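You operate a simulated robot arm through the tools that you are given. There is no shell and no other tool.

You are at the controls of a simulated robot arm. One attempt, no reset.

Task
Clamp the maple rail, jack it till the jack display says FLAT, count it and release it.
Fine: press the jig's count key once, open both clamps of the jig last; the knob ends on a mark, the rail at its stop. The clamps close at five newtons.

Only the result counts: the job must be done as asked and must still hold three seconds after the hand-in. Knocking over, shifting, dropping, spilling or breaking anything else fails it.

Robot
A 6-joint arm with a two-finger parallel gripper, fixed in place. Base frame: the origin is on the floor under the middle of its stand, x ahead of it, y to its left, z up. Lengths are in m, angles in degrees, forces in N, time in s.
With the tool pointing down near the work surface it reaches from about 0.34 to 0.86 m from the base axis. Its first joint turns from -115.0 to 115.0 degrees. Payload 3.43 kg.
Tool frame: the origin (TCP) lies between the finger pads and is the grasp point; the fingertips stand 0.034 m ahead of it; z points along the fingers, y is the line along which they close. Largest opening 0.128 m; finger width 0.024, thickness 0.012; the body of the gripper, 0.048 by 0.13 m, starts 0.096 m behind the TCP.
Orientation is that of the tool frame in the base frame, as [roll, pitch, yaw] about the fixed x, y, z axes, in that order (R = Rz(yaw) Ry(pitch) Rx(roll)). With the fingers straight down and closing along the base's y, the tool's x points along the base's -x, its y along +y and its z along -z.

Tools
- The arm moves only by the tool arm_command. Its argument "moves" is a list that holds one entry, the list of rows, each a list of 7 numbers: the shift along the tool's x, y, z in cm, then the turn, a rotation vector about the tool's x, y, z in degrees, then the finger opening in cm, from 0 to 12.8. In form: [[[dx, dy, dz, wx, wy, wz, jaw], ...]]. A call has 1 to 20 rows; each row shifts and turns the commanded pose from where the row before left it, along the tool's axes as they then stand. Rows are played at 5 a second. More than 0.05 m and 8.6 degrees between two rows, or a gripper value outside its range, and nothing of the call is played. A pose out of reach is approached as far as the arm can. The call stops where the force on the tool passes 40 N (or 10 N more than at its start, if that is more) or the arm is blocked; 0.2 s more then pass. The fingers move at their own pace (about 0.108 m/s each) and stop on an object; they squeeze with about 34 N. The grip force told is the motor's: it shows also when the fingers shut on nothing. Time passes only in rows, and 0.2 s behind the last, so rows that do not move let the fingers close. The reply holds the time, the measured pose of the TCP, the force on the tool along the base axes, the opening and the grip force, in the units named above and with some noise, with the torque about the TCP (base axes, N m) and any sound that the robot's microphone picked up.
- Cameras (640 x 400 px; columns grow to the right, rows downward): "scene" is fixed at [0.4089, 0.6472, 1.7149]; the picture's right is [-0.85, -0.52, 0.00], its down [-0.35, 0.57, -0.74] and it looks along [0.39, -0.63, -0.67] (base axes); focal length 343 px, centre (320, 200). "wrist" rides on the gripper at [0.076, -0.011, -0.16] in the tool frame; the picture's right is [0.15, 0.99, 0.00], its down [-0.88, 0.13, -0.46] and it looks along [-0.45, 0.07, 0.89] (tool axes); focal length 234 px, centre (320, 200). There is no depth. A picture from a camera that has moved, and an enlarged one, comes with that camera's place and axes in the base frame and with its lens. The place of the scene camera against the robot may be out by one fixed shift of up to 0.012 m in any direction.
- capture(camera): a new picture of that camera. The clock stands still meanwhile.
- move_column(by): moves the trunk up (or, below 0, down) by that many m; the arm rides with it, the base frame stays. It gives what a move gives, with no picture.
- inspect(camera, box): a new picture of the part [left, top, right, bottom] of that camera's present view, enlarged. The clock stands still meanwhile.
- sign_off(): hands the job in; it is judged then, once.

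Nothing tells you positions but the pictures and the camera data. Unless the task says otherwise, let go and move clear before handing in.

The tools are called after "Call:" by a JSON object that holds its "fn" and its "kwargs". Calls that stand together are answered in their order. arm_command: Moves the arm, as the interface text tells. Its arguments: {"type":"object","properties":{"moves":{"type":"array"}},"required":["moves"]} The other tools are called the same way: move_column (by) moves the trunk up or down; capture (camera) takes a picture; inspect (camera, box) takes an enlarged picture of a part of a camera's view; sign_off () hands the job in.

At the start:

```text
time: 0.0
ee_pos: [0.571, -0.1587, 1.3598]
tcp_rot: [-180.0, -0.1, -180.0]
wrist_force: [0.2, -1.4, 0.0]
moment: [0.0, -0.01, -0.01]
grip_width: 0.128
grip_force: 0.1
trunk travel left (down, up): [-0.675, 0.115]
```

scene: 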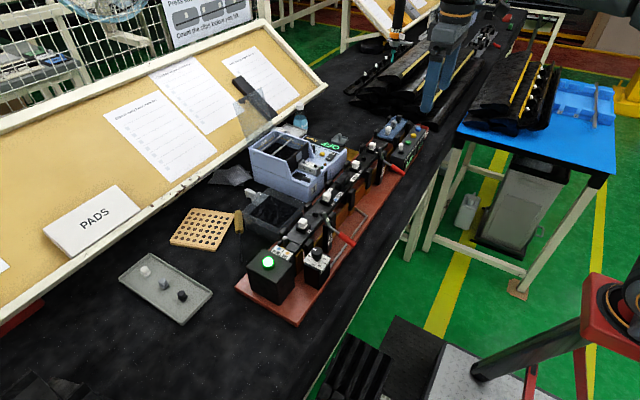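
wrist: 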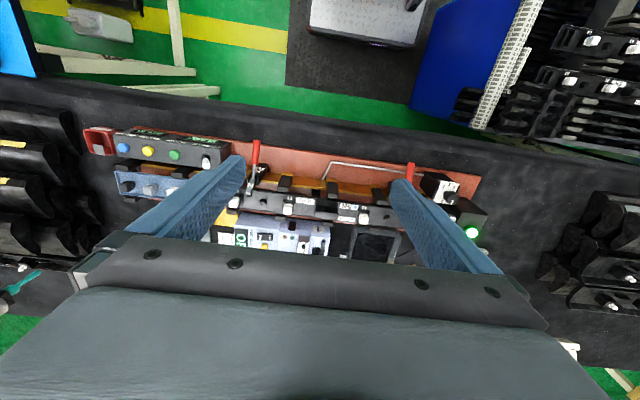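

I see a long red-brown jig plate on a black bench with clamps, a knob, keys and a display. First I'll look closer at the parts of the scene.

Call:
{"fn": "inspect", "kwargs": {"camera": "scene", "box": [220, 180, 380, 330]}}

Call:
{"fn": "inspect", "kwargs": {"camera": "scene", "box": [320, 100, 440, 200]}}

Call:
{"fn": "inspect", "kwargs": {"camera": "wrist", "box": [80, 110, 260, 230]}}

Call:
{"fn": "inspect", "kwargs": {"camera": "wrist", "box": [230, 130, 500, 270]}}

Call:
{"fn": "inspect", "kwargs": {"camera": "scene", "box": [150, 0, 270, 60]}}

```text
2.67 times, centred on (300, 255) of scene
camera zoom: at [0.4089, 0.6472, 1.7149], right [-0.85, -0.52, 0.0], down [-0.35, 0.57, -0.74], along [0.39, -0.63, -0.67], focal length 915 px, centre (373, 53)
```

zoom: 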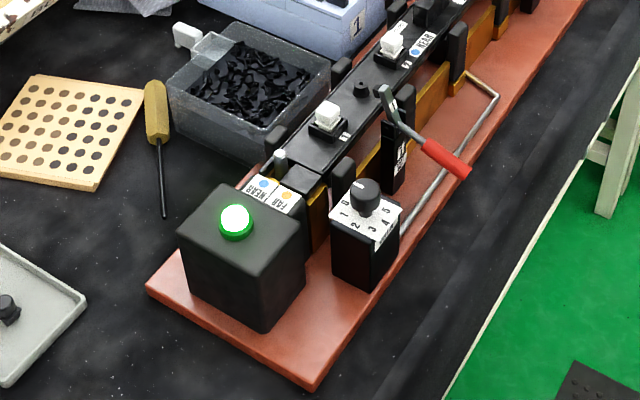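

```text
4.00 times, centred on (380, 150) of scene
camera zoom: at [0.4089, 0.6472, 1.7149], right [-0.85, -0.52, 0.0], down [-0.35, 0.57, -0.74], along [0.39, -0.63, -0.67], focal length 1372 px, centre (80, 400)
```

zoom: 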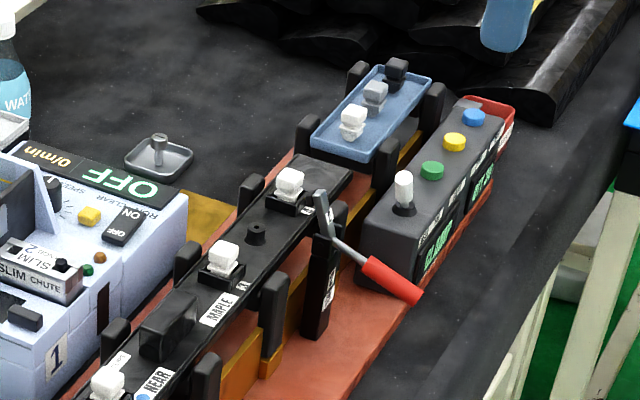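

```text
3.33 times, centred on (170, 170) of wrist
camera zoom: at [0.4941, -0.1692, 1.5193], right [-0.15, 0.99, 0.0], down [0.88, 0.13, 0.46], along [0.45, 0.07, -0.89], focal length 781 px, centre (820, 300)
```

zoom: 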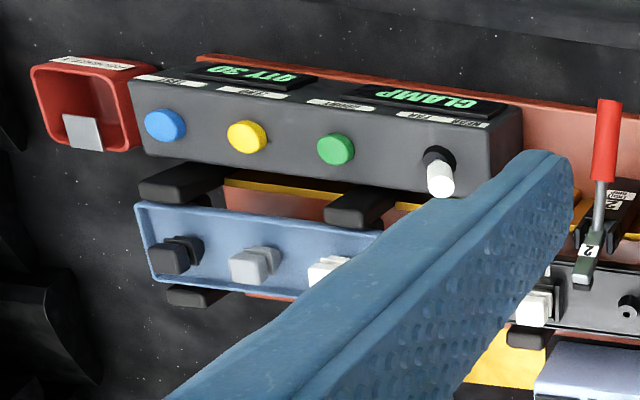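

```text
2.37 times, centred on (365, 200) of wrist
camera zoom: at [0.4941, -0.1692, 1.5193], right [-0.15, 0.99, 0.0], down [0.88, 0.13, 0.46], along [0.45, 0.07, -0.89], focal length 555 px, centre (213, 200)
```

zoom: 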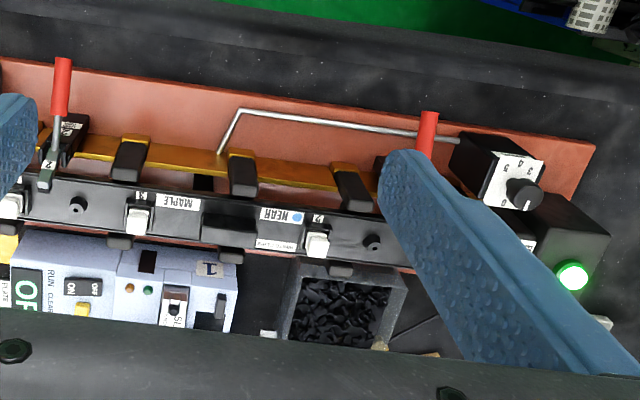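

```text
5.33 times, centred on (210, 30) of scene
camera zoom: at [0.4089, 0.6472, 1.7149], right [-0.85, -0.52, 0.0], down [-0.35, 0.57, -0.74], along [0.39, -0.63, -0.67], focal length 1829 px, centre (907, 1107)
```

zoom: 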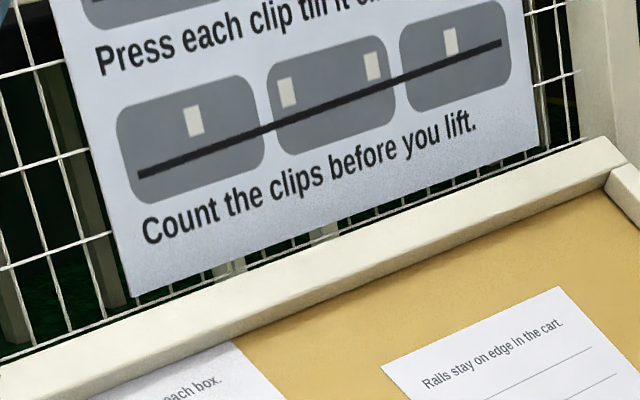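

The jig runs along y at roughly x≈0.7, with tops near z≈1.0; it has a knob box and lamp on the left, two red-handled clamps, and a console with keys and displays on the right. I'll pull the arm back slightly for a clear wrist view and read the labels before touching anything.

Call:
{"fn": "arm_command", "kwargs": {"moves": [[[4, 0, 0, 0, 0, 0, 12.8], [4, 0, 0, 0, 0, 0, 12.8], [0, 0, 0, 0, 0, 0, 12.8]]]}}

```text
time: 0.8
ee_pos: [0.4915, -0.1592, 1.3569]
tcp_rot: [-180.0, 0.0, -180.0]
wrist_force: [-0.5, 0.0, 0.6]
moment: [0.0, 0.0, -0.02]
grip_width: 0.128
grip_force: 0.1
trunk travel left (down, up): [-0.675, 0.115]
```

Now the arm is back at x≈0.49; I'll take the wrist picture and zoom on the interesting areas.

Call:
{"fn": "capture", "kwargs": {"camera": "wrist"}}

Call:
{"fn": "inspect", "kwargs": {"camera": "wrist", "box": [80, 150, 260, 270]}}

Call:
{"fn": "inspect", "kwargs": {"camera": "wrist", "box": [230, 160, 410, 280]}}

Call:
{"fn": "inspect", "kwargs": {"camera": "wrist", "box": [380, 170, 540, 280]}}

```text
taken
camera wrist: at [0.4155, -0.17, 1.518], right [-0.15, 0.99, 0.0], down [0.88, 0.13, 0.46], along [0.45, 0.07, -0.89], focal length 234 px, centre (320, 200)
```

wrist: 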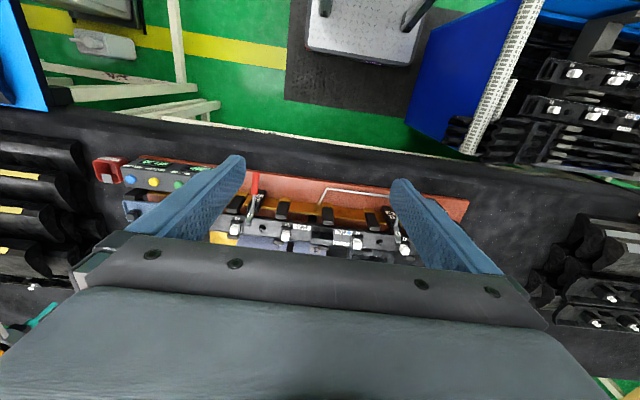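

```text
3.33 times, centred on (170, 210) of wrist
camera zoom: at [0.4155, -0.17, 1.518], right [-0.15, 0.99, 0.0], down [0.88, 0.13, 0.46], along [0.45, 0.07, -0.89], focal length 781 px, centre (820, 167)
```

zoom: 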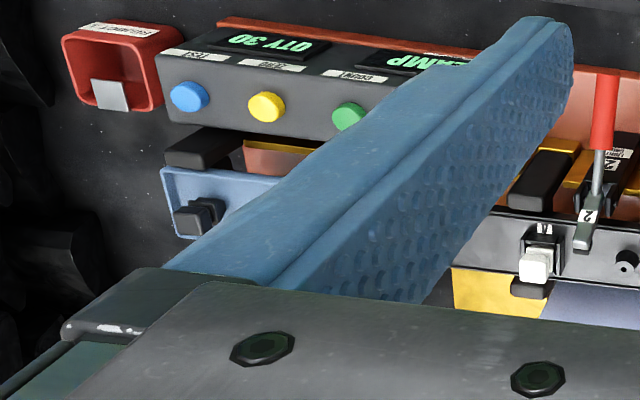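

```text
3.33 times, centred on (320, 220) of wrist
camera zoom: at [0.4155, -0.17, 1.518], right [-0.15, 0.99, 0.0], down [0.88, 0.13, 0.46], along [0.45, 0.07, -0.89], focal length 781 px, centre (320, 133)
```

zoom: 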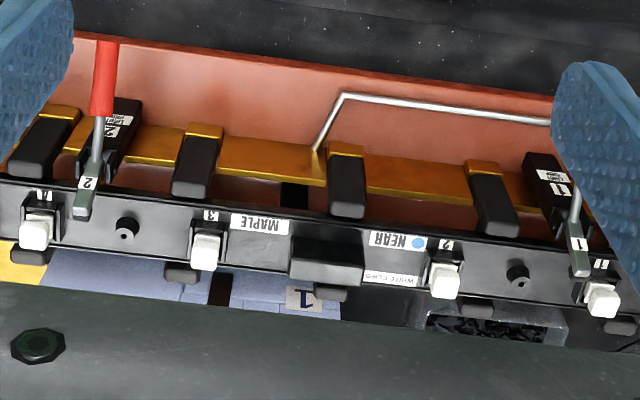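

```text
3.64 times, centred on (460, 225) of wrist
camera zoom: at [0.4155, -0.17, 1.518], right [-0.15, 0.99, 0.0], down [0.88, 0.13, 0.46], along [0.45, 0.07, -0.89], focal length 852 px, centre (-189, 109)
```

zoom: 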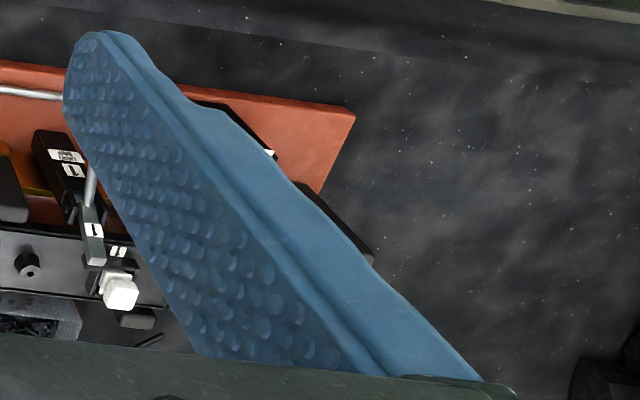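

The console with keys is around (0.68, -0.5) and the rail at about (0.72, -0.05). I'll shift sideways to put the console between the fingers in view.

Call:
{"fn": "arm_command", "kwargs": {"moves": [[[0, -5, 0, 0, 0, 0, 12.8], [0, -5, 0, 0, 0, 0, 12.8], [0, -5, 0, 0, 0, 0, 12.8], [0, -5, 0, 0, 0, 0, 12.8], [0, -5, 0, 0, 0, 0, 12.8], [-2, -2, 0, 0, 0, 0, 12.8], [0, 0, 0, 0, 0, 0, 12.8]]]}}

Call:
{"fn": "capture", "kwargs": {"camera": "wrist"}}

Call:
{"fn": "inspect", "kwargs": {"camera": "wrist", "box": [230, 140, 410, 260]}}

```text
time: 2.4
ee_pos: [0.5115, -0.4291, 1.36]
tcp_rot: [-180.0, 0.0, -180.0]
wrist_force: [0.1, 0.5, 0.3]
moment: [0.05, 0.04, 0.01]
grip_width: 0.1282
grip_force: 0.0
trunk travel left (down, up): [-0.675, 0.115]
```

```text
taken
camera wrist: at [0.4354, -0.4395, 1.5206], right [-0.15, 0.99, 0.0], down [0.88, 0.13, 0.46], along [0.45, 0.07, -0.89], focal length 234 px, centre (320, 200)
```

wrist: 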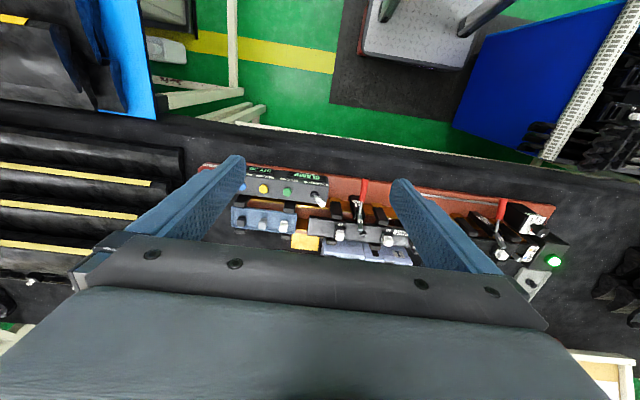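

```text
3.33 times, centred on (320, 200) of wrist
camera zoom: at [0.4354, -0.4395, 1.5206], right [-0.15, 0.99, 0.0], down [0.88, 0.13, 0.46], along [0.45, 0.07, -0.89], focal length 781 px, centre (320, 200)
```

zoom: 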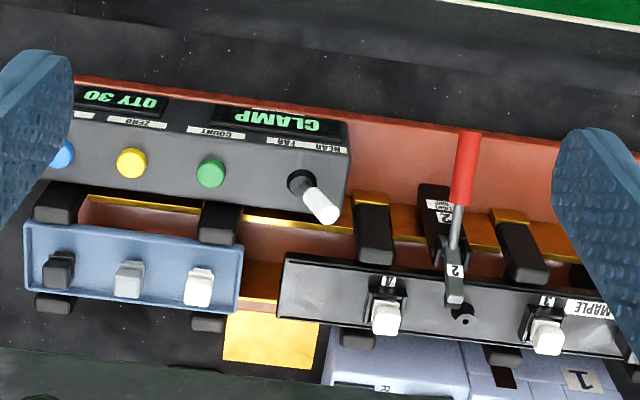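

The console reads CLAMP and QTY 30; keys look like TEST (blue), ZERO (yellow), COUNT (green), plus a white lever NEAR/FAR. I'll zoom further to read the small labels.

Call:
{"fn": "inspect", "kwargs": {"camera": "wrist", "box": [240, 155, 336, 215]}}

Call:
{"fn": "inspect", "kwargs": {"camera": "wrist", "box": [320, 170, 416, 230]}}

Call:
{"fn": "inspect", "kwargs": {"camera": "wrist", "box": [340, 185, 380, 210]}}

Call:
{"fn": "inspect", "kwargs": {"camera": "wrist", "box": [470, 190, 576, 300]}}

```text
6.67 times, centred on (288, 185) of wrist
camera zoom: at [0.4354, -0.4395, 1.5206], right [-0.15, 0.99, 0.0], down [0.88, 0.13, 0.46], along [0.45, 0.07, -0.89], focal length 1561 px, centre (533, 300)
```

zoom: 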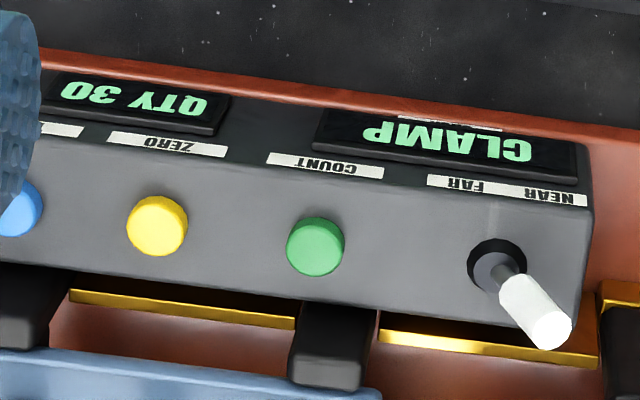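

```text
6.67 times, centred on (368, 200) of wrist
camera zoom: at [0.4354, -0.4395, 1.5206], right [-0.15, 0.99, 0.0], down [0.88, 0.13, 0.46], along [0.45, 0.07, -0.89], focal length 1561 px, centre (0, 200)
```

zoom: 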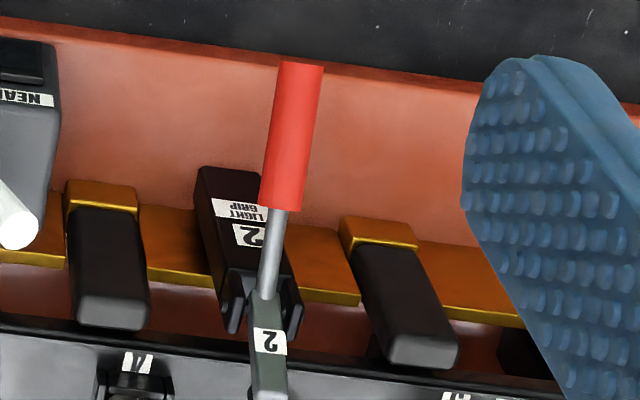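

```text
16.00 times, centred on (360, 198) of wrist
camera zoom: at [0.4354, -0.4395, 1.5206], right [-0.15, 0.99, 0.0], down [0.88, 0.13, 0.46], along [0.45, 0.07, -0.89], focal length 3747 px, centre (-320, 240)
```

zoom: 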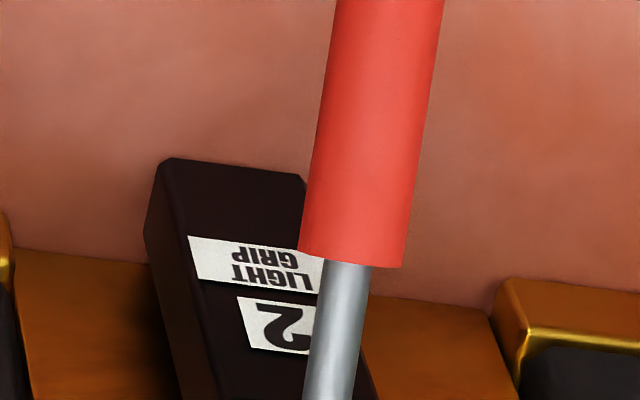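

```text
3.64 times, centred on (523, 245) of wrist
camera zoom: at [0.4354, -0.4395, 1.5206], right [-0.15, 0.99, 0.0], down [0.88, 0.13, 0.46], along [0.45, 0.07, -0.89], focal length 852 px, centre (-418, 36)
```

zoom: 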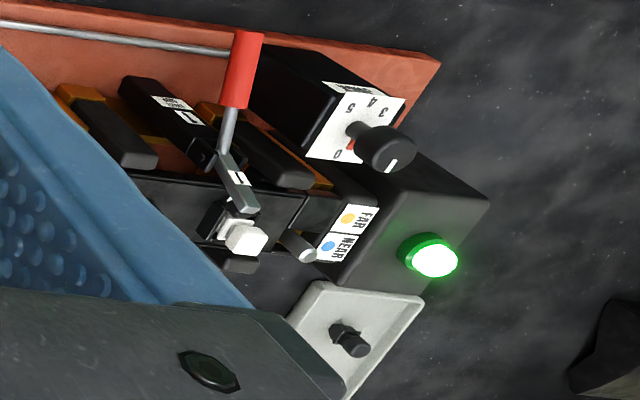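

Labels read TEST?/ZERO/COUNT and NEAR/FAR, clamps say LIGHT GRIP. Next I'll look at the left end: the knob dial, the lamp box and the rail's stop.

Call:
{"fn": "arm_command", "kwargs": {"moves": [[[0, 5, 0, 0, 0, 0, 12.8], [0, 5, 0, 0, 0, 0, 12.8], [0, 5, 0, 0, 0, 0, 12.8], [0, 5, 0, 0, 0, 0, 12.8], [0, 5, 0, 0, 0, 0, 12.8], [0, 5, 0, 0, 0, 0, 12.8], [0, 5, 0, 0, 0, 0, 12.8], [0, 5, 0, 0, 0, 0, 12.8], [0, 5, 0, 0, 0, 0, 12.8], [0, 5, 0, 0, 0, 0, 12.8], [0, 5, 0, 0, 0, 0, 12.8], [0, 2, 0, 0, 0, 0, 12.8], [0, 0, 0, 0, 0, 0, 12.8]]]}}

Call:
{"fn": "capture", "kwargs": {"camera": "wrist"}}

Call:
{"fn": "inspect", "kwargs": {"camera": "wrist", "box": [230, 140, 410, 260]}}

Call:
{"fn": "inspect", "kwargs": {"camera": "wrist", "box": [290, 180, 386, 240]}}

```text
time: 5.2
ee_pos: [0.512, 0.1424, 1.3603]
tcp_rot: [180.0, 0.0, 180.0]
wrist_force: [0.3, 0.3, -0.2]
moment: [-0.01, -0.02, -0.01]
grip_width: 0.1279
grip_force: 0.1
trunk travel left (down, up): [-0.675, 0.115]
```

```text
taken
camera wrist: at [0.4354, 0.1319, 1.5205], right [-0.15, 0.99, 0.0], down [0.88, 0.13, 0.46], along [0.45, 0.07, -0.89], focal length 234 px, centre (320, 200)
```

wrist: 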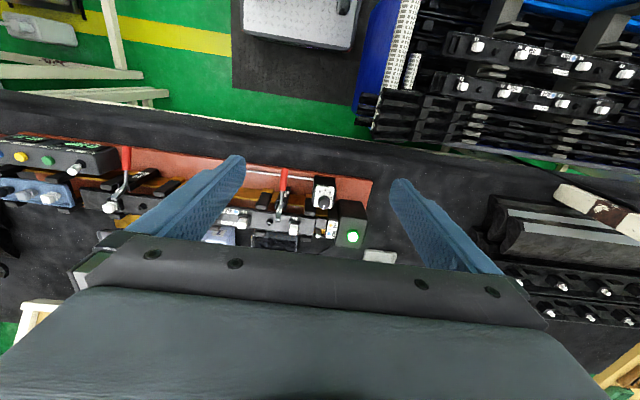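

```text
3.33 times, centred on (320, 200) of wrist
camera zoom: at [0.4354, 0.1319, 1.5205], right [-0.15, 0.99, 0.0], down [0.88, 0.13, 0.46], along [0.45, 0.07, -0.89], focal length 781 px, centre (320, 200)
```

zoom: 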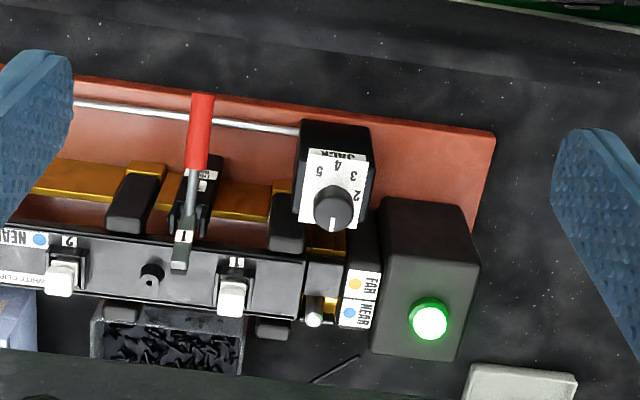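

```text
6.67 times, centred on (338, 210) of wrist
camera zoom: at [0.4354, 0.1319, 1.5205], right [-0.15, 0.99, 0.0], down [0.88, 0.13, 0.46], along [0.45, 0.07, -0.89], focal length 1561 px, centre (200, 133)
```

zoom: 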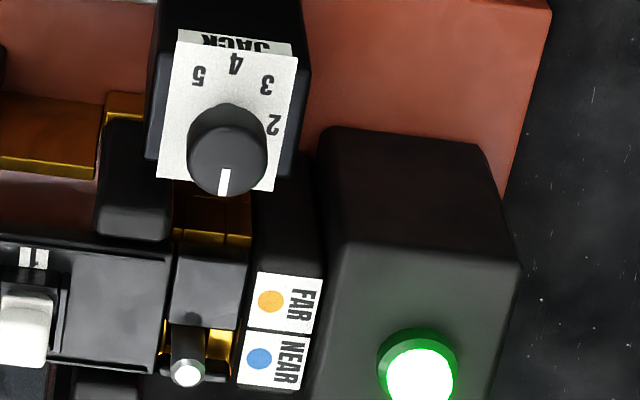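

The JACK knob has marks up to 5 and its pointer seems at the far side. I'll look at the dial and the NEAR/FAR stop from the scene camera in high zoom.

Call:
{"fn": "inspect", "kwargs": {"camera": "scene", "box": [300, 235, 348, 265]}}

Call:
{"fn": "inspect", "kwargs": {"camera": "scene", "box": [265, 225, 329, 265]}}

Call:
{"fn": "inspect", "kwargs": {"camera": "scene", "box": [310, 160, 390, 210]}}

Call:
{"fn": "inspect", "kwargs": {"camera": "scene", "box": [370, 110, 434, 150]}}

```text
13.33 times, centred on (324, 250) of scene
camera zoom: at [0.4089, 0.6472, 1.7149], right [-0.85, -0.52, 0.0], down [-0.35, 0.57, -0.74], along [0.39, -0.63, -0.67], focal length 4573 px, centre (267, -467)
```

zoom: 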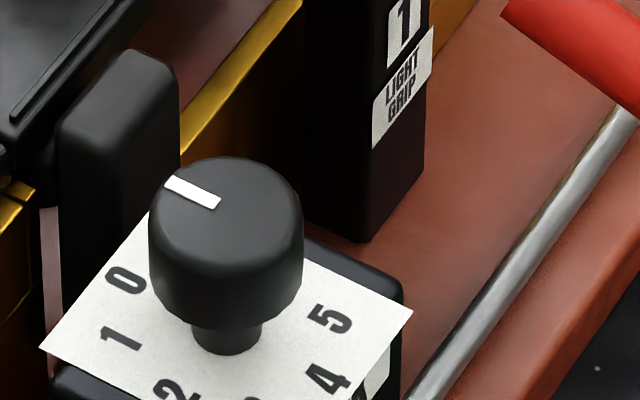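

```text
10.00 times, centred on (297, 245) of scene
camera zoom: at [0.4089, 0.6472, 1.7149], right [-0.85, -0.52, 0.0], down [-0.35, 0.57, -0.74], along [0.39, -0.63, -0.67], focal length 3430 px, centre (550, -250)
```

zoom: 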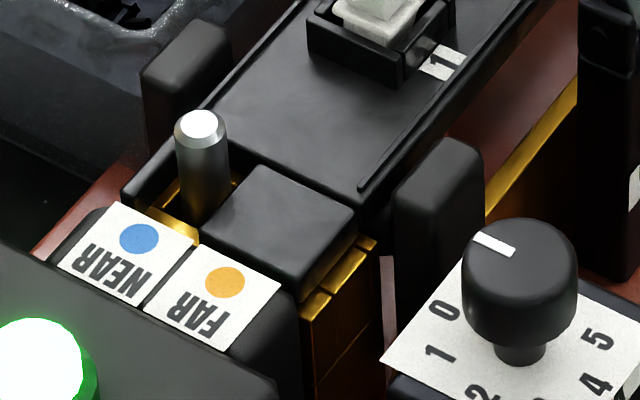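

```text
8.00 times, centred on (350, 185) of scene
camera zoom: at [0.4089, 0.6472, 1.7149], right [-0.85, -0.52, 0.0], down [-0.35, 0.57, -0.74], along [0.39, -0.63, -0.67], focal length 2744 px, centre (80, 320)
```

zoom: 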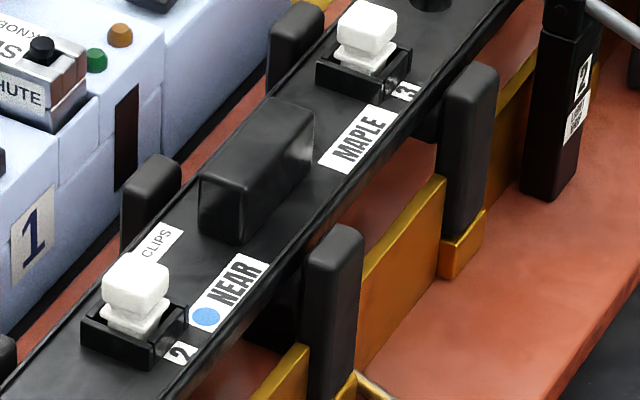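

```text
10.00 times, centred on (402, 130) of scene
camera zoom: at [0.4089, 0.6472, 1.7149], right [-0.85, -0.52, 0.0], down [-0.35, 0.57, -0.74], along [0.39, -0.63, -0.67], focal length 3430 px, centre (-500, 900)
```

zoom: 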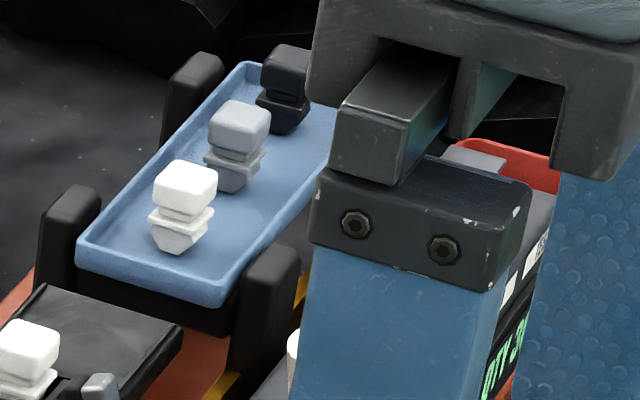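

The stop assembly at the rail's left end has a peg that appears to be at NEAR (blue), matching the rail's NEAR label. I want a vertical view of it, so I move the camera above the left end at the same height.

Call:
{"fn": "arm_command", "kwargs": {"moves": [[[-5, 0, 0, 0, 0, 0, 12.8], [-5, 0, 0, 0, 0, 0, 12.8], [-5, 0, 0, 0, 0, 0, 12.8], [-5, 0, 0, 0, 0, 0, 12.8], [0, 0, 0, 0, 0, 0, 12.8]]]}}

Call:
{"fn": "capture", "kwargs": {"camera": "wrist"}}

Call:
{"fn": "inspect", "kwargs": {"camera": "wrist", "box": [260, 60, 420, 160]}}

Call:
{"fn": "inspect", "kwargs": {"camera": "wrist", "box": [100, 60, 260, 160]}}

```text
time: 6.4
ee_pos: [0.713, 0.141, 1.3575]
tcp_rot: [-180.0, -0.1, 179.9]
wrist_force: [0.6, 0.6, 0.5]
moment: [0.0, 0.03, -0.02]
grip_width: 0.1283
grip_force: 0.0
trunk travel left (down, up): [-0.675, 0.115]
```

```text
taken
camera wrist: at [0.6364, 0.1301, 1.5188], right [-0.15, 0.99, 0.0], down [0.88, 0.13, 0.45], along [0.45, 0.07, -0.89], focal length 234 px, centre (320, 200)
```

wrist: 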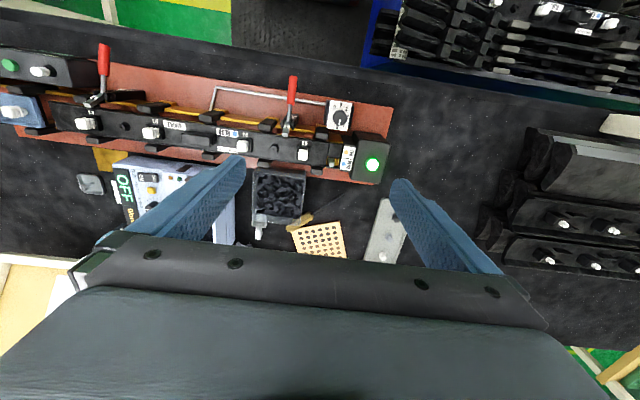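

```text
4.00 times, centred on (340, 110) of wrist
camera zoom: at [0.6364, 0.1301, 1.5188], right [-0.15, 0.99, 0.0], down [0.88, 0.13, 0.45], along [0.45, 0.07, -0.89], focal length 937 px, centre (240, 560)
```

zoom: 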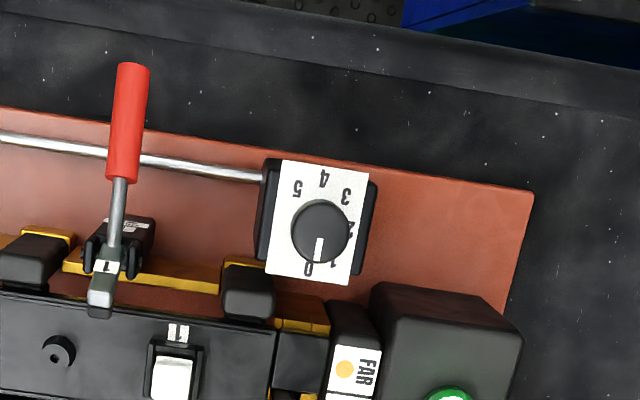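

```text
4.00 times, centred on (180, 110) of wrist
camera zoom: at [0.6364, 0.1301, 1.5188], right [-0.15, 0.99, 0.0], down [0.88, 0.13, 0.45], along [0.45, 0.07, -0.89], focal length 937 px, centre (880, 560)
```

zoom: 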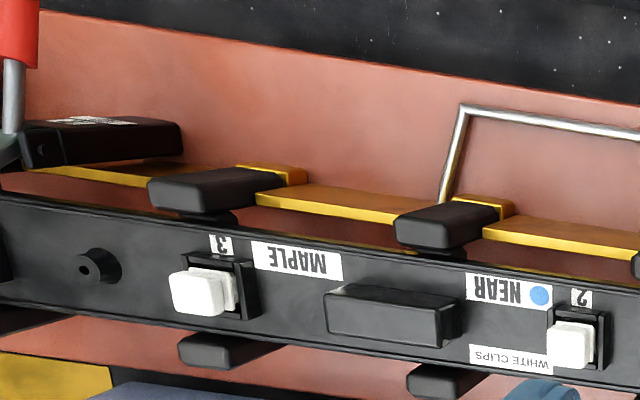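

The dial marks run 0 to 5 in 45° steps anticlockwise from +x, and the pointer is at 0. Now I'll study the clamps and the rail end closely.

Call:
{"fn": "inspect", "kwargs": {"camera": "scene", "box": [315, 205, 363, 235]}}

Call:
{"fn": "inspect", "kwargs": {"camera": "scene", "box": [377, 140, 433, 175]}}

Call:
{"fn": "inspect", "kwargs": {"camera": "wrist", "box": [320, 130, 368, 160]}}

Call:
{"fn": "inspect", "kwargs": {"camera": "wrist", "box": [30, 60, 126, 120]}}

```text
13.33 times, centred on (339, 220) of scene
camera zoom: at [0.4089, 0.6472, 1.7149], right [-0.85, -0.52, 0.0], down [-0.35, 0.57, -0.74], along [0.39, -0.63, -0.67], focal length 4573 px, centre (67, -67)
```

zoom: 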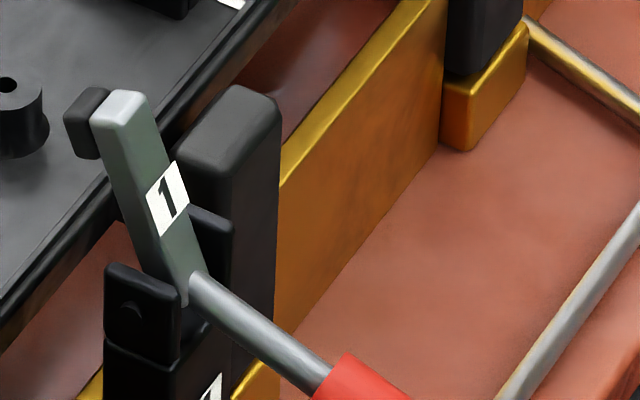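

```text
11.43 times, centred on (405, 158) of scene
camera zoom: at [0.4089, 0.6472, 1.7149], right [-0.85, -0.52, 0.0], down [-0.35, 0.57, -0.74], along [0.39, -0.63, -0.67], focal length 3920 px, centre (-651, 686)
```

zoom: 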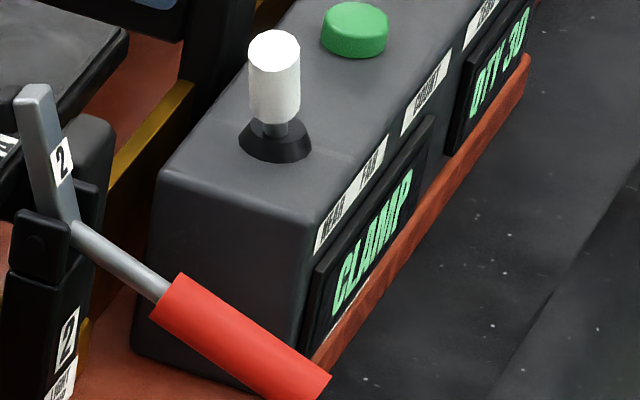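

```text
13.33 times, centred on (344, 145) of wrist
camera zoom: at [0.6364, 0.1301, 1.5188], right [-0.15, 0.99, 0.0], down [0.88, 0.13, 0.45], along [0.45, 0.07, -0.89], focal length 3122 px, centre (0, 933)
```

zoom: 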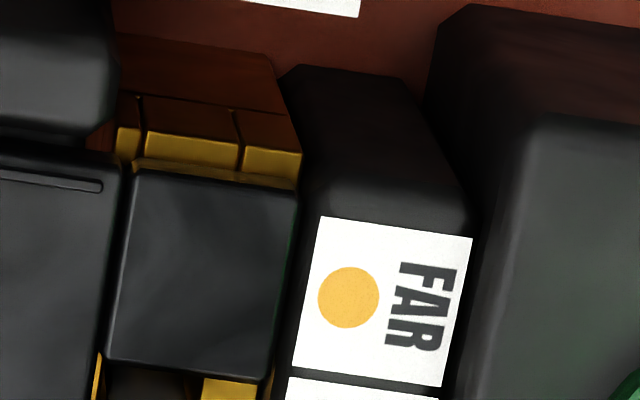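

```text
6.67 times, centred on (78, 90) of wrist
camera zoom: at [0.6364, 0.1301, 1.5188], right [-0.15, 0.99, 0.0], down [0.88, 0.13, 0.45], along [0.45, 0.07, -0.89], focal length 1561 px, centre (1933, 933)
```

zoom: 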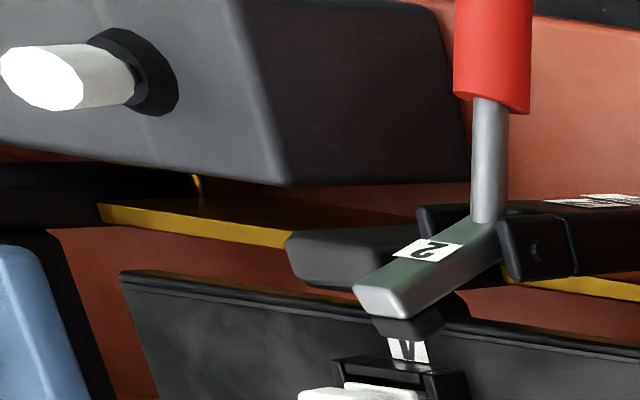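

The clamps look like rigid levers: the arm is raised over the rail and the red handle sticks out toward the robot. I need a side view to be sure which way they close, so I turn the hand by 90° and move to the +y side, staying high.

Call:
{"fn": "arm_command", "kwargs": {"moves": [[[0, 0, 0, 0, 0, 8.2, 12.8], [0, 0, 0, 0, 0, 8.2, 12.8], [0, 0, 0, 0, 0, 8.2, 12.8], [0, 0, 0, 0, 0, 8.2, 12.8], [0, 0, 0, 0, 0, 8.2, 12.8], [0, 0, 0, 0, 0, 8.2, 12.8], [0, 0, 0, 0, 0, 8.2, 12.8], [0, 0, 0, 0, 0, 8.2, 12.8], [0, 0, 0, 0, 0, 8.2, 12.8], [0, 0, 0, 0, 0, 8.2, 12.8], [0, 0, 0, 0, 0, 8.0, 12.8], [0, 0, 0, 0, 0, 0, 12.8]]]}}

```text
time: 9.0
ee_pos: [0.7115, 0.1418, 1.3596]
tcp_rot: [-180.0, 0.0, 89.9]
wrist_force: [0.3, 0.9, -0.1]
moment: [-0.02, 0.01, -0.01]
grip_width: 0.1282
grip_force: 0.0
trunk travel left (down, up): [-0.675, 0.115]
```

The hand now faces -y. I'll move to the +y side and tilt up for the side view.

Call:
{"fn": "arm_command", "kwargs": {"moves": [[[4.5, -1, 0, 0, 0, 0, 12.8], [4.5, -1, 0, 0, 0, 0, 12.8], [4.5, -1, 0, 0, 0, 0, 12.8], [4.5, -1, 0, 0, 0, 0, 12.8], [4.5, -1, 0, 0, 0, 0, 12.8], [0, 0, 0, 0, -8, 0, 12.8], [0, 0, 0, 0, -8, 0, 12.8], [0, 0, 0, 0, -8, 0, 12.8], [0, 0, 0, 0, -8, 0, 12.8], [0, 0, 0, 0, -8, 0, 12.8], [0, 0, 0, 0, 0, 0, 12.8]]]}}

Call:
{"fn": "capture", "kwargs": {"camera": "wrist"}}

```text
time: 11.4
ee_pos: [0.6054, 0.3163, 1.2859]
tcp_rot: [179.7, 40.0, 90.0]
wrist_force: [-0.1, 0.6, -0.2]
moment: [-0.02, 0.0, -0.02]
grip_width: 0.1278
grip_force: 0.0
out of reach, approached as far as the arm can: row 5, 6, 7, 8, 9, 10
trunk travel left (down, up): [-0.675, 0.115]
```

```text
taken
camera wrist: at [0.5927, 0.4767, 1.3598], right [0.99, 0.11, -0.09], down [0.13, -0.38, 0.92], along [0.07, -0.92, -0.39], focal length 234 px, centre (320, 200)
```

wrist: 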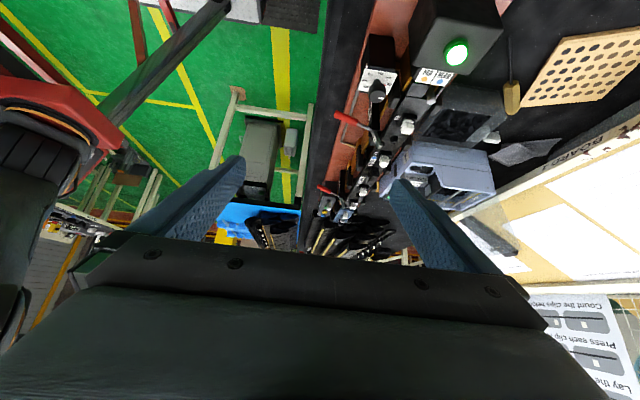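

I now have a side view along the jig. Zooming into the clamps to see the lever geometry.

Call:
{"fn": "inspect", "kwargs": {"camera": "wrist", "box": [325, 95, 421, 155]}}

Call:
{"fn": "inspect", "kwargs": {"camera": "wrist", "box": [310, 160, 390, 210]}}

Call:
{"fn": "inspect", "kwargs": {"camera": "wrist", "box": [370, 50, 450, 100]}}

Call:
{"fn": "inspect", "kwargs": {"camera": "wrist", "box": [520, 290, 640, 400]}}

```text
6.67 times, centred on (373, 125) of wrist
camera zoom: at [0.5927, 0.4767, 1.3598], right [0.99, 0.11, -0.09], down [0.13, -0.38, 0.92], along [0.07, -0.92, -0.39], focal length 1561 px, centre (-33, 700)
```

zoom: 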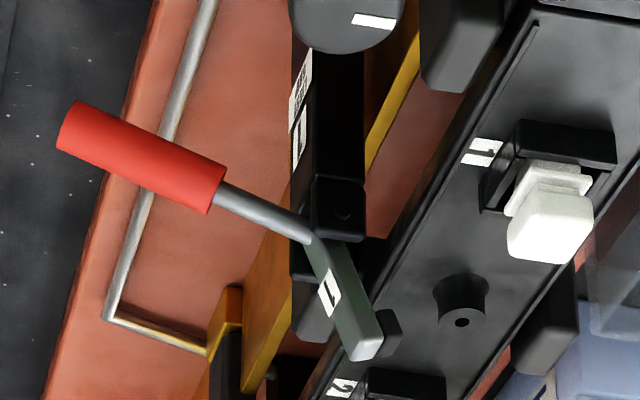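

```text
8.00 times, centred on (350, 185) of wrist
camera zoom: at [0.5927, 0.4767, 1.3598], right [0.99, 0.11, -0.09], down [0.13, -0.38, 0.92], along [0.07, -0.92, -0.39], focal length 1873 px, centre (80, 320)
```

zoom: 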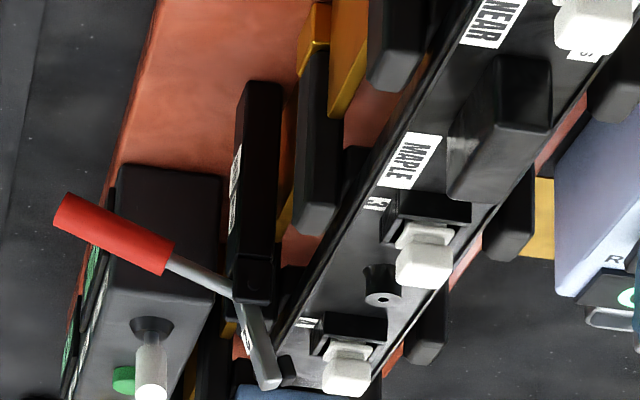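

```text
8.00 times, centred on (410, 75) of wrist
camera zoom: at [0.5927, 0.4767, 1.3598], right [0.99, 0.11, -0.09], down [0.13, -0.38, 0.92], along [0.07, -0.92, -0.39], focal length 1873 px, centre (-400, 1200)
```

zoom: 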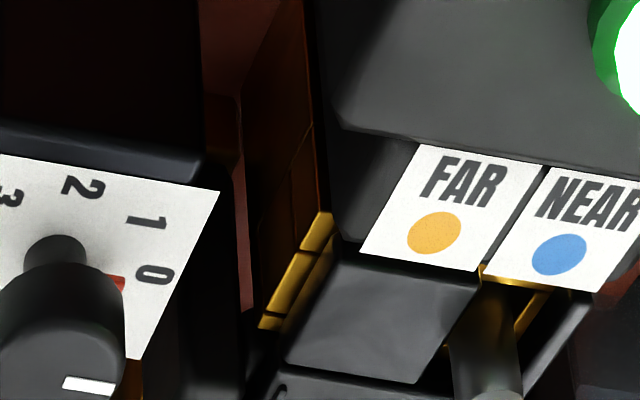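

```text
3.64 times, centred on (580, 345) of wrist
camera zoom: at [0.5927, 0.4767, 1.3598], right [0.99, 0.11, -0.09], down [0.13, -0.38, 0.92], along [0.07, -0.92, -0.39], focal length 852 px, centre (-626, -327)
```

zoom: 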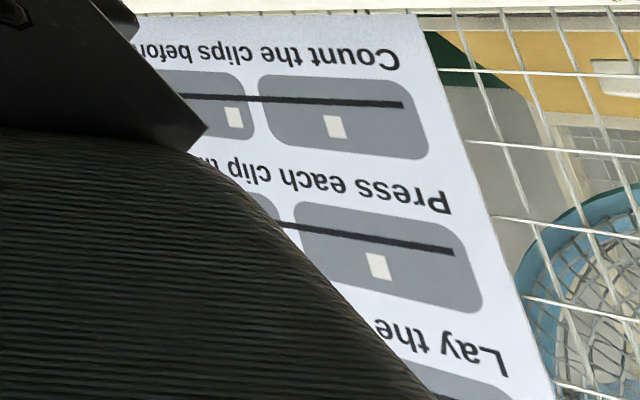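

The side view shows each clamp as a rigid lever pivoting on its post: the arm points up (~68°) and the red handle dips ~20° toward the robot, so lifting the handle swings the pad down onto the rail. Handle 1 tip is about (0.638, 0.077, 0.98), handle 2 about (0.638, -0.298, 0.978). I'll undo the tilt and go back to the straight-down pose.

Call:
{"fn": "arm_command", "kwargs": {"moves": [[[0, 0, 0, 0, 8, 0, 12.8], [0, 0, 0, 0, 8, 0, 12.8], [0, 0, 0, 0, 8, 0, 12.8], [0, 0, 0, 0, 8, 0, 12.8], [0, 0, 0, 0, 8, 0, 12.8], [0, 0, 0, 0, 0, 0, 12.8]]]}}

```text
time: 12.8
ee_pos: [0.6053, 0.3155, 1.2847]
tcp_rot: [179.9, -0.1, 89.9]
wrist_force: [0.1, -0.8, -0.4]
moment: [0.02, -0.01, 0.01]
grip_width: 0.128
grip_force: 0.0
trunk travel left (down, up): [-0.675, 0.115]
```

I'm back to vertical. Next I move over handle 1 and yaw back to the original heading, still high.

Call:
{"fn": "arm_command", "kwargs": {"moves": [[[-4.78, 0.9, 0, 0, 0, 0, 12.8], [-4.78, 0.9, 0, 0, 0, 0, 12.8], [-4.78, 0.9, 0, 0, 0, 0, 12.8], [-4.78, 0.9, 0, 0, 0, 0, 12.8], [-4.78, 0.9, 0, 0, 0, 0, 12.8], [0, 0, 0, 0, 0, -8.2, 12.8], [0, 0, 0, 0, 0, -8.2, 10], [0, 0, 0, 0, 0, -8.2, 8], [0, 0, 0, 0, 0, -8.2, 6], [0, 0, 0, 0, 0, -8.2, 6], [0, 0, 0, 0, 0, -8.2, 6], [0, 0, 0, 0, 0, -8.2, 6], [0, 0, 0, 0, 0, -8.2, 6], [0, 0, 0, 0, 0, -8.2, 6], [0, 0, 0, 0, 0, -8.2, 6], [0, 0, 0, 0, 0, -8.1, 6], [0, 0, 0, 0, 0, 0, 6]]]}}

Call:
{"fn": "capture", "kwargs": {"camera": "wrist"}}

```text
time: 16.4
ee_pos: [0.6492, 0.0764, 1.2852]
tcp_rot: [-180.0, 0.0, -179.8]
wrist_force: [-0.3, 0.0, -0.5]
moment: [0.0, 0.0, 0.04]
grip_width: 0.06
grip_force: 0.1
trunk travel left (down, up): [-0.675, 0.115]
```

```text
taken
camera wrist: at [0.5735, 0.0652, 1.4453], right [-0.15, 0.99, 0.0], down [0.88, 0.13, 0.46], along [0.45, 0.07, -0.89], focal length 234 px, centre (320, 200)
```

wrist: 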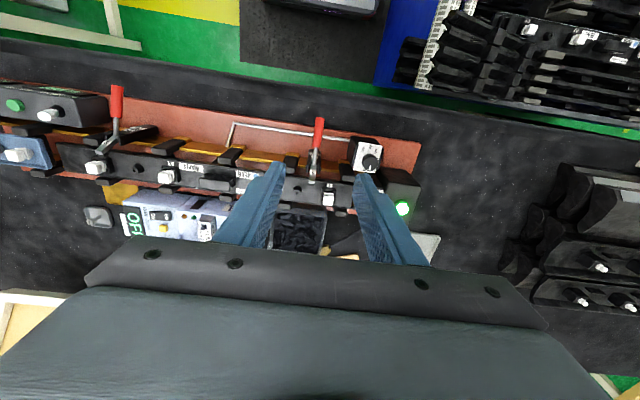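

Handle 1 is right below the hand between the fingers. I'll lower to about z=1.105 and look again before gripping.

Call:
{"fn": "arm_command", "kwargs": {"moves": [[[0, 0, 4.5, 0, 0, 0, 6], [0, 0, 4.5, 0, 0, 0, 6], [0, 0, 4.5, 0, 0, 0, 6], [0, 0, 4.5, 0, 0, 0, 6], [0, 0, 0, 0, 0, 0, 6]]]}}

Call:
{"fn": "capture", "kwargs": {"camera": "wrist"}}

Call:
{"fn": "inspect", "kwargs": {"camera": "wrist", "box": [260, 80, 420, 180]}}

```text
time: 17.6
ee_pos: [0.6494, 0.0754, 1.1047]
tcp_rot: [-180.0, 0.0, -179.9]
wrist_force: [0.2, 0.5, -0.5]
moment: [-0.01, -0.02, -0.01]
grip_width: 0.06
grip_force: 0.1
trunk travel left (down, up): [-0.675, 0.115]
```

```text
taken
camera wrist: at [0.5727, 0.0641, 1.2653], right [-0.15, 0.99, 0.0], down [0.88, 0.13, 0.46], along [0.45, 0.07, -0.89], focal length 234 px, centre (320, 200)
```

wrist: 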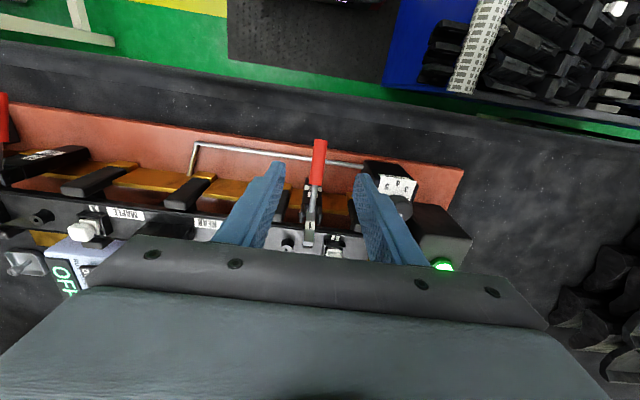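

```text
4.00 times, centred on (340, 130) of wrist
camera zoom: at [0.5727, 0.0641, 1.2653], right [-0.15, 0.99, 0.0], down [0.88, 0.13, 0.46], along [0.45, 0.07, -0.89], focal length 937 px, centre (240, 480)
```

zoom: 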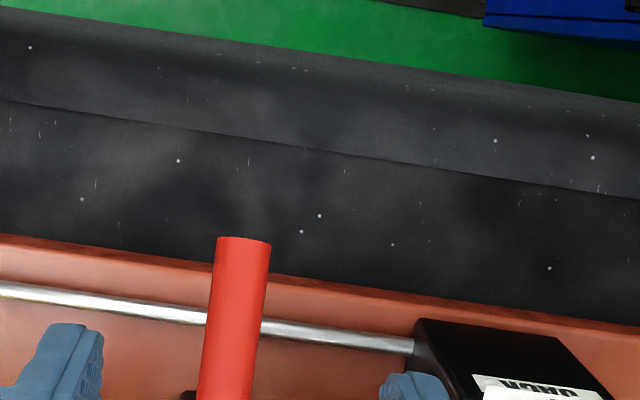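

Handle 1's tip is at about (0.636, 0.074, 0.983), 16 mm thick. To lift it gently without squeezing, I'll lay the hand sideways (fingers pointing +y, one finger under and one above the handle), so first I back off to the middle and turn the hand.

Call:
{"fn": "arm_command", "kwargs": {"moves": [[[0, 0, -4.5, 0, 0, 0, 6], [0, -4.5, 0, 0, 0, 0, 6], [0, -4.5, 0, 0, 0, 0, 6], [0, -4.5, 0, 0, 0, 0, 6], [0, -4.5, 0, 0, 0, 0, 6], [0, -4.5, 0, 0, 0, 0, 6], [0, 0, 0, -8.2, 0, 0, 6], [0, 0, 0, -8.2, 0, 0, 6], [0, 0, 0, -8.2, 0, 0, 5], [0, 0, 0, -8.2, 0, 0, 4], [0, 0, 0, -8.2, 0, 0, 4], [0, 0, 0, -8.2, 0, 0, 4], [0, 0, 0, -8.2, 0, 0, 4], [0, 0, 0, -8.2, 0, 0, 4], [0, 0, 0, -8.2, 0, 0, 4], [0, 0, 0, -8.2, 0, 0, 4], [0, 0, 0, 0, 0, 0, 4]]]}}

Call:
{"fn": "capture", "kwargs": {"camera": "wrist"}}

Call:
{"fn": "capture", "kwargs": {"camera": "scene"}}

```text
time: 21.2
ee_pos: [0.6511, -0.1488, 1.148]
tcp_rot: [98.0, 0.0, -179.9]
wrist_force: [0.2, 0.1, -0.3]
moment: [-0.01, -0.01, 0.01]
grip_width: 0.0401
grip_force: 0.1
trunk travel left (down, up): [-0.675, 0.115]
```

```text
taken
camera wrist: at [0.5738, -0.3085, 1.1612], right [-0.15, 0.14, 0.98], down [0.88, -0.43, 0.19], along [0.45, 0.89, -0.06], focal length 234 px, centre (320, 200)
```

wrist: 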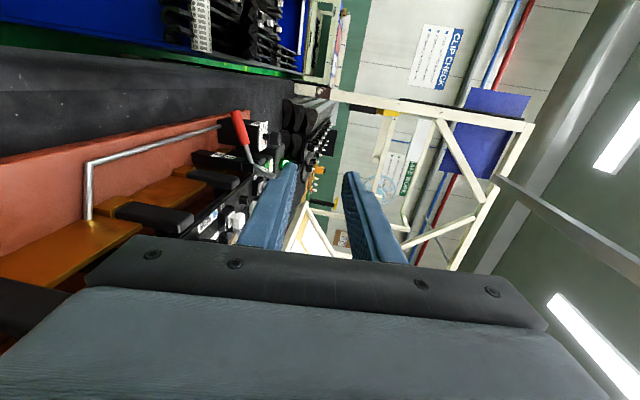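

```text
taken
```

scene: 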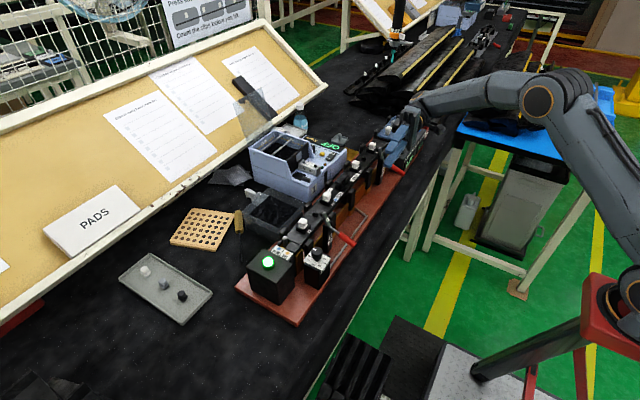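

The hand is now sideways and the view shows a side view of clamp 1 plus wall posters. I'll read the posters and look at the clamp.

Call:
{"fn": "inspect", "kwargs": {"camera": "wrist", "box": [400, 20, 480, 100]}}

Call:
{"fn": "inspect", "kwargs": {"camera": "wrist", "box": [360, 140, 430, 210]}}

Call:
{"fn": "inspect", "kwargs": {"camera": "wrist", "box": [200, 95, 296, 185]}}

Call:
{"fn": "inspect", "kwargs": {"camera": "scene", "box": [370, 100, 434, 180]}}

```text
5.00 times, centred on (440, 60) of wrist
camera zoom: at [0.5738, -0.3085, 1.1612], right [-0.15, 0.14, 0.98], down [0.88, -0.43, 0.19], along [0.45, 0.89, -0.06], focal length 1171 px, centre (-280, 900)
```

zoom: 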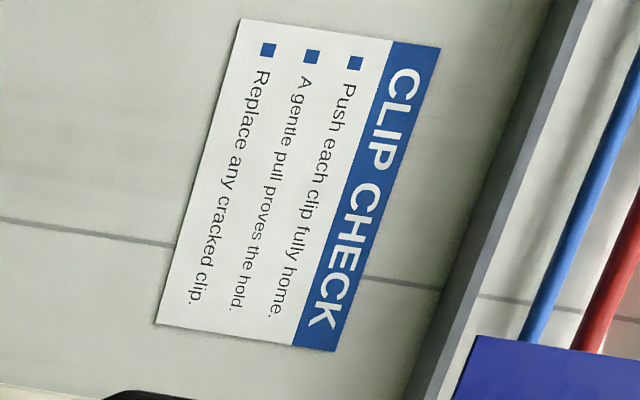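

```text
5.71 times, centred on (395, 175) of wrist
camera zoom: at [0.5738, -0.3085, 1.1612], right [-0.15, 0.14, 0.98], down [0.88, -0.43, 0.19], along [0.45, 0.89, -0.06], focal length 1338 px, centre (-109, 343)
```

zoom: 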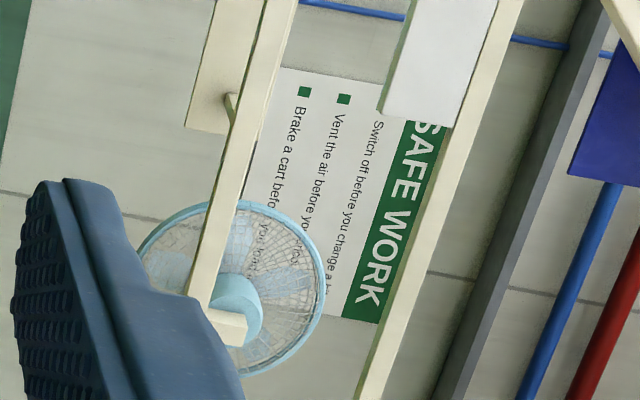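

```text
4.44 times, centred on (248, 140) of wrist
camera zoom: at [0.5738, -0.3085, 1.1612], right [-0.15, 0.14, 0.98], down [0.88, -0.43, 0.19], along [0.45, 0.89, -0.06], focal length 1041 px, centre (640, 467)
```

zoom: 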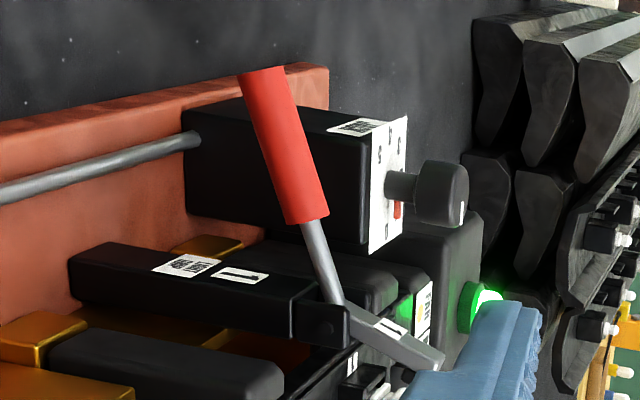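

```text
5.00 times, centred on (402, 140) of scene
camera zoom: at [0.4089, 0.6472, 1.7149], right [-0.85, -0.52, 0.0], down [-0.35, 0.57, -0.74], along [0.39, -0.63, -0.67], focal length 1715 px, centre (-90, 500)
```

zoom: 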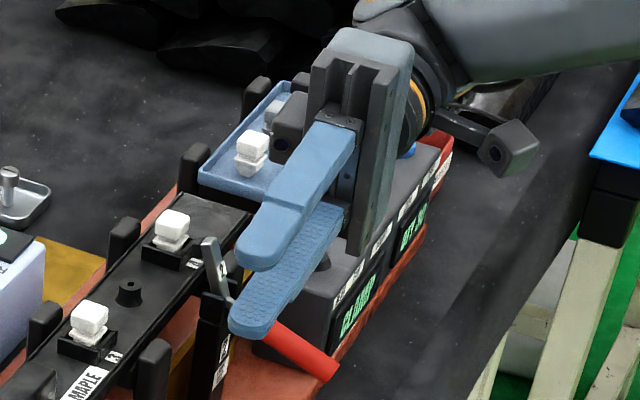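

The lever geometry is confirmed: pivot on the post top, handle dipping toward the robot. To keep the wrist well above handle 2, I reduce the tilt to about 65° and then approach handle 1 to a standoff position.

Call:
{"fn": "arm_command", "kwargs": {"moves": [[[0, 0, 0, 8.2, 0, 0, 4], [0, 0, 0, 8.2, 0, 0, 4], [-0.1, -1.41, 3.66, 0, 0, 0, 4], [-0.1, -1.41, 3.66, 0, 0, 0, 4], [-0.1, -1.41, 3.66, 0, 0, 0, 4], [-0.1, -1.41, 3.66, 0, 0, 0, 4], [0, 0, 0, 0, 0, 0, 4]]]}}

Call:
{"fn": "capture", "kwargs": {"camera": "wrist"}}

Call:
{"fn": "inspect", "kwargs": {"camera": "wrist", "box": [220, 90, 380, 190]}}

Call:
{"fn": "inspect", "kwargs": {"camera": "scene", "box": [300, 130, 460, 260]}}

```text
time: 22.8
ee_pos: [0.6556, -0.0382, 1.038]
tcp_rot: [114.4, 0.0, 180.0]
wrist_force: [-0.3, 0.1, -0.1]
moment: [0.0, 0.01, -0.01]
grip_width: 0.04
grip_force: 0.1
trunk travel left (down, up): [-0.675, 0.115]
```

```text
taken
camera wrist: at [0.5781, -0.1881, 1.094], right [-0.15, 0.41, 0.9], down [0.88, -0.36, 0.31], along [0.45, 0.84, -0.31], focal length 234 px, centre (320, 200)
```

wrist: 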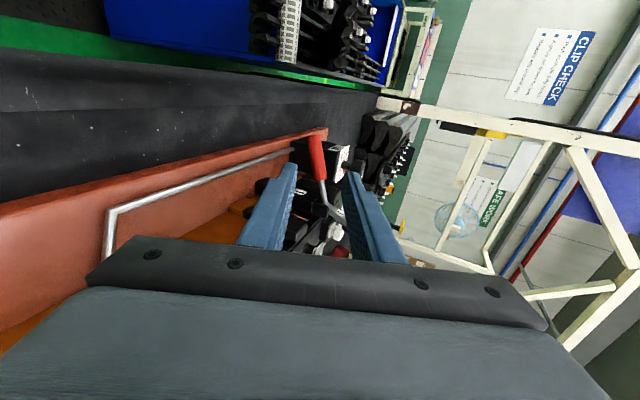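

```text
4.00 times, centred on (300, 140) of wrist
camera zoom: at [0.5781, -0.1881, 1.094], right [-0.15, 0.41, 0.9], down [0.88, -0.36, 0.31], along [0.45, 0.84, -0.31], focal length 937 px, centre (400, 440)
```

zoom: 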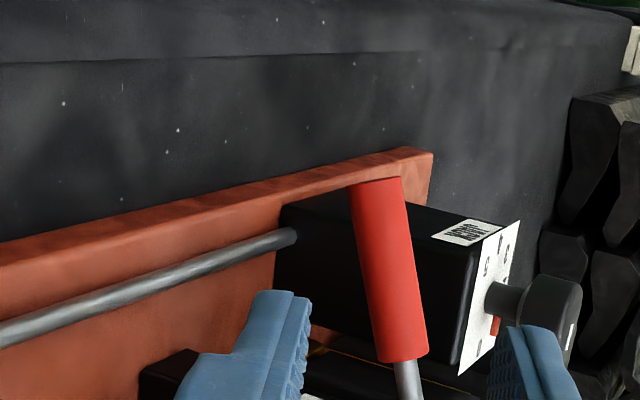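

```text
3.08 times, centred on (380, 195) of scene
camera zoom: at [0.4089, 0.6472, 1.7149], right [-0.85, -0.52, 0.0], down [-0.35, 0.57, -0.74], along [0.39, -0.63, -0.67], focal length 1055 px, centre (135, 215)
```

zoom: 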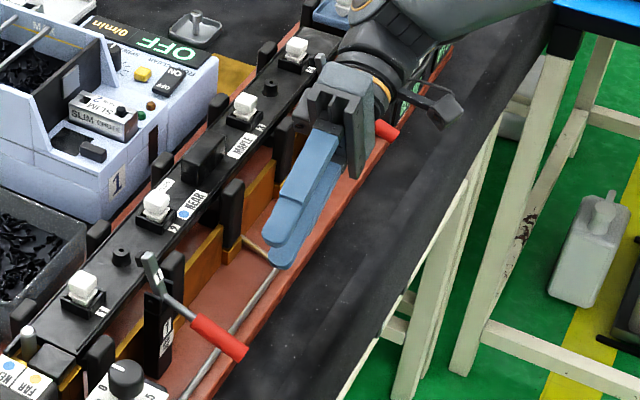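

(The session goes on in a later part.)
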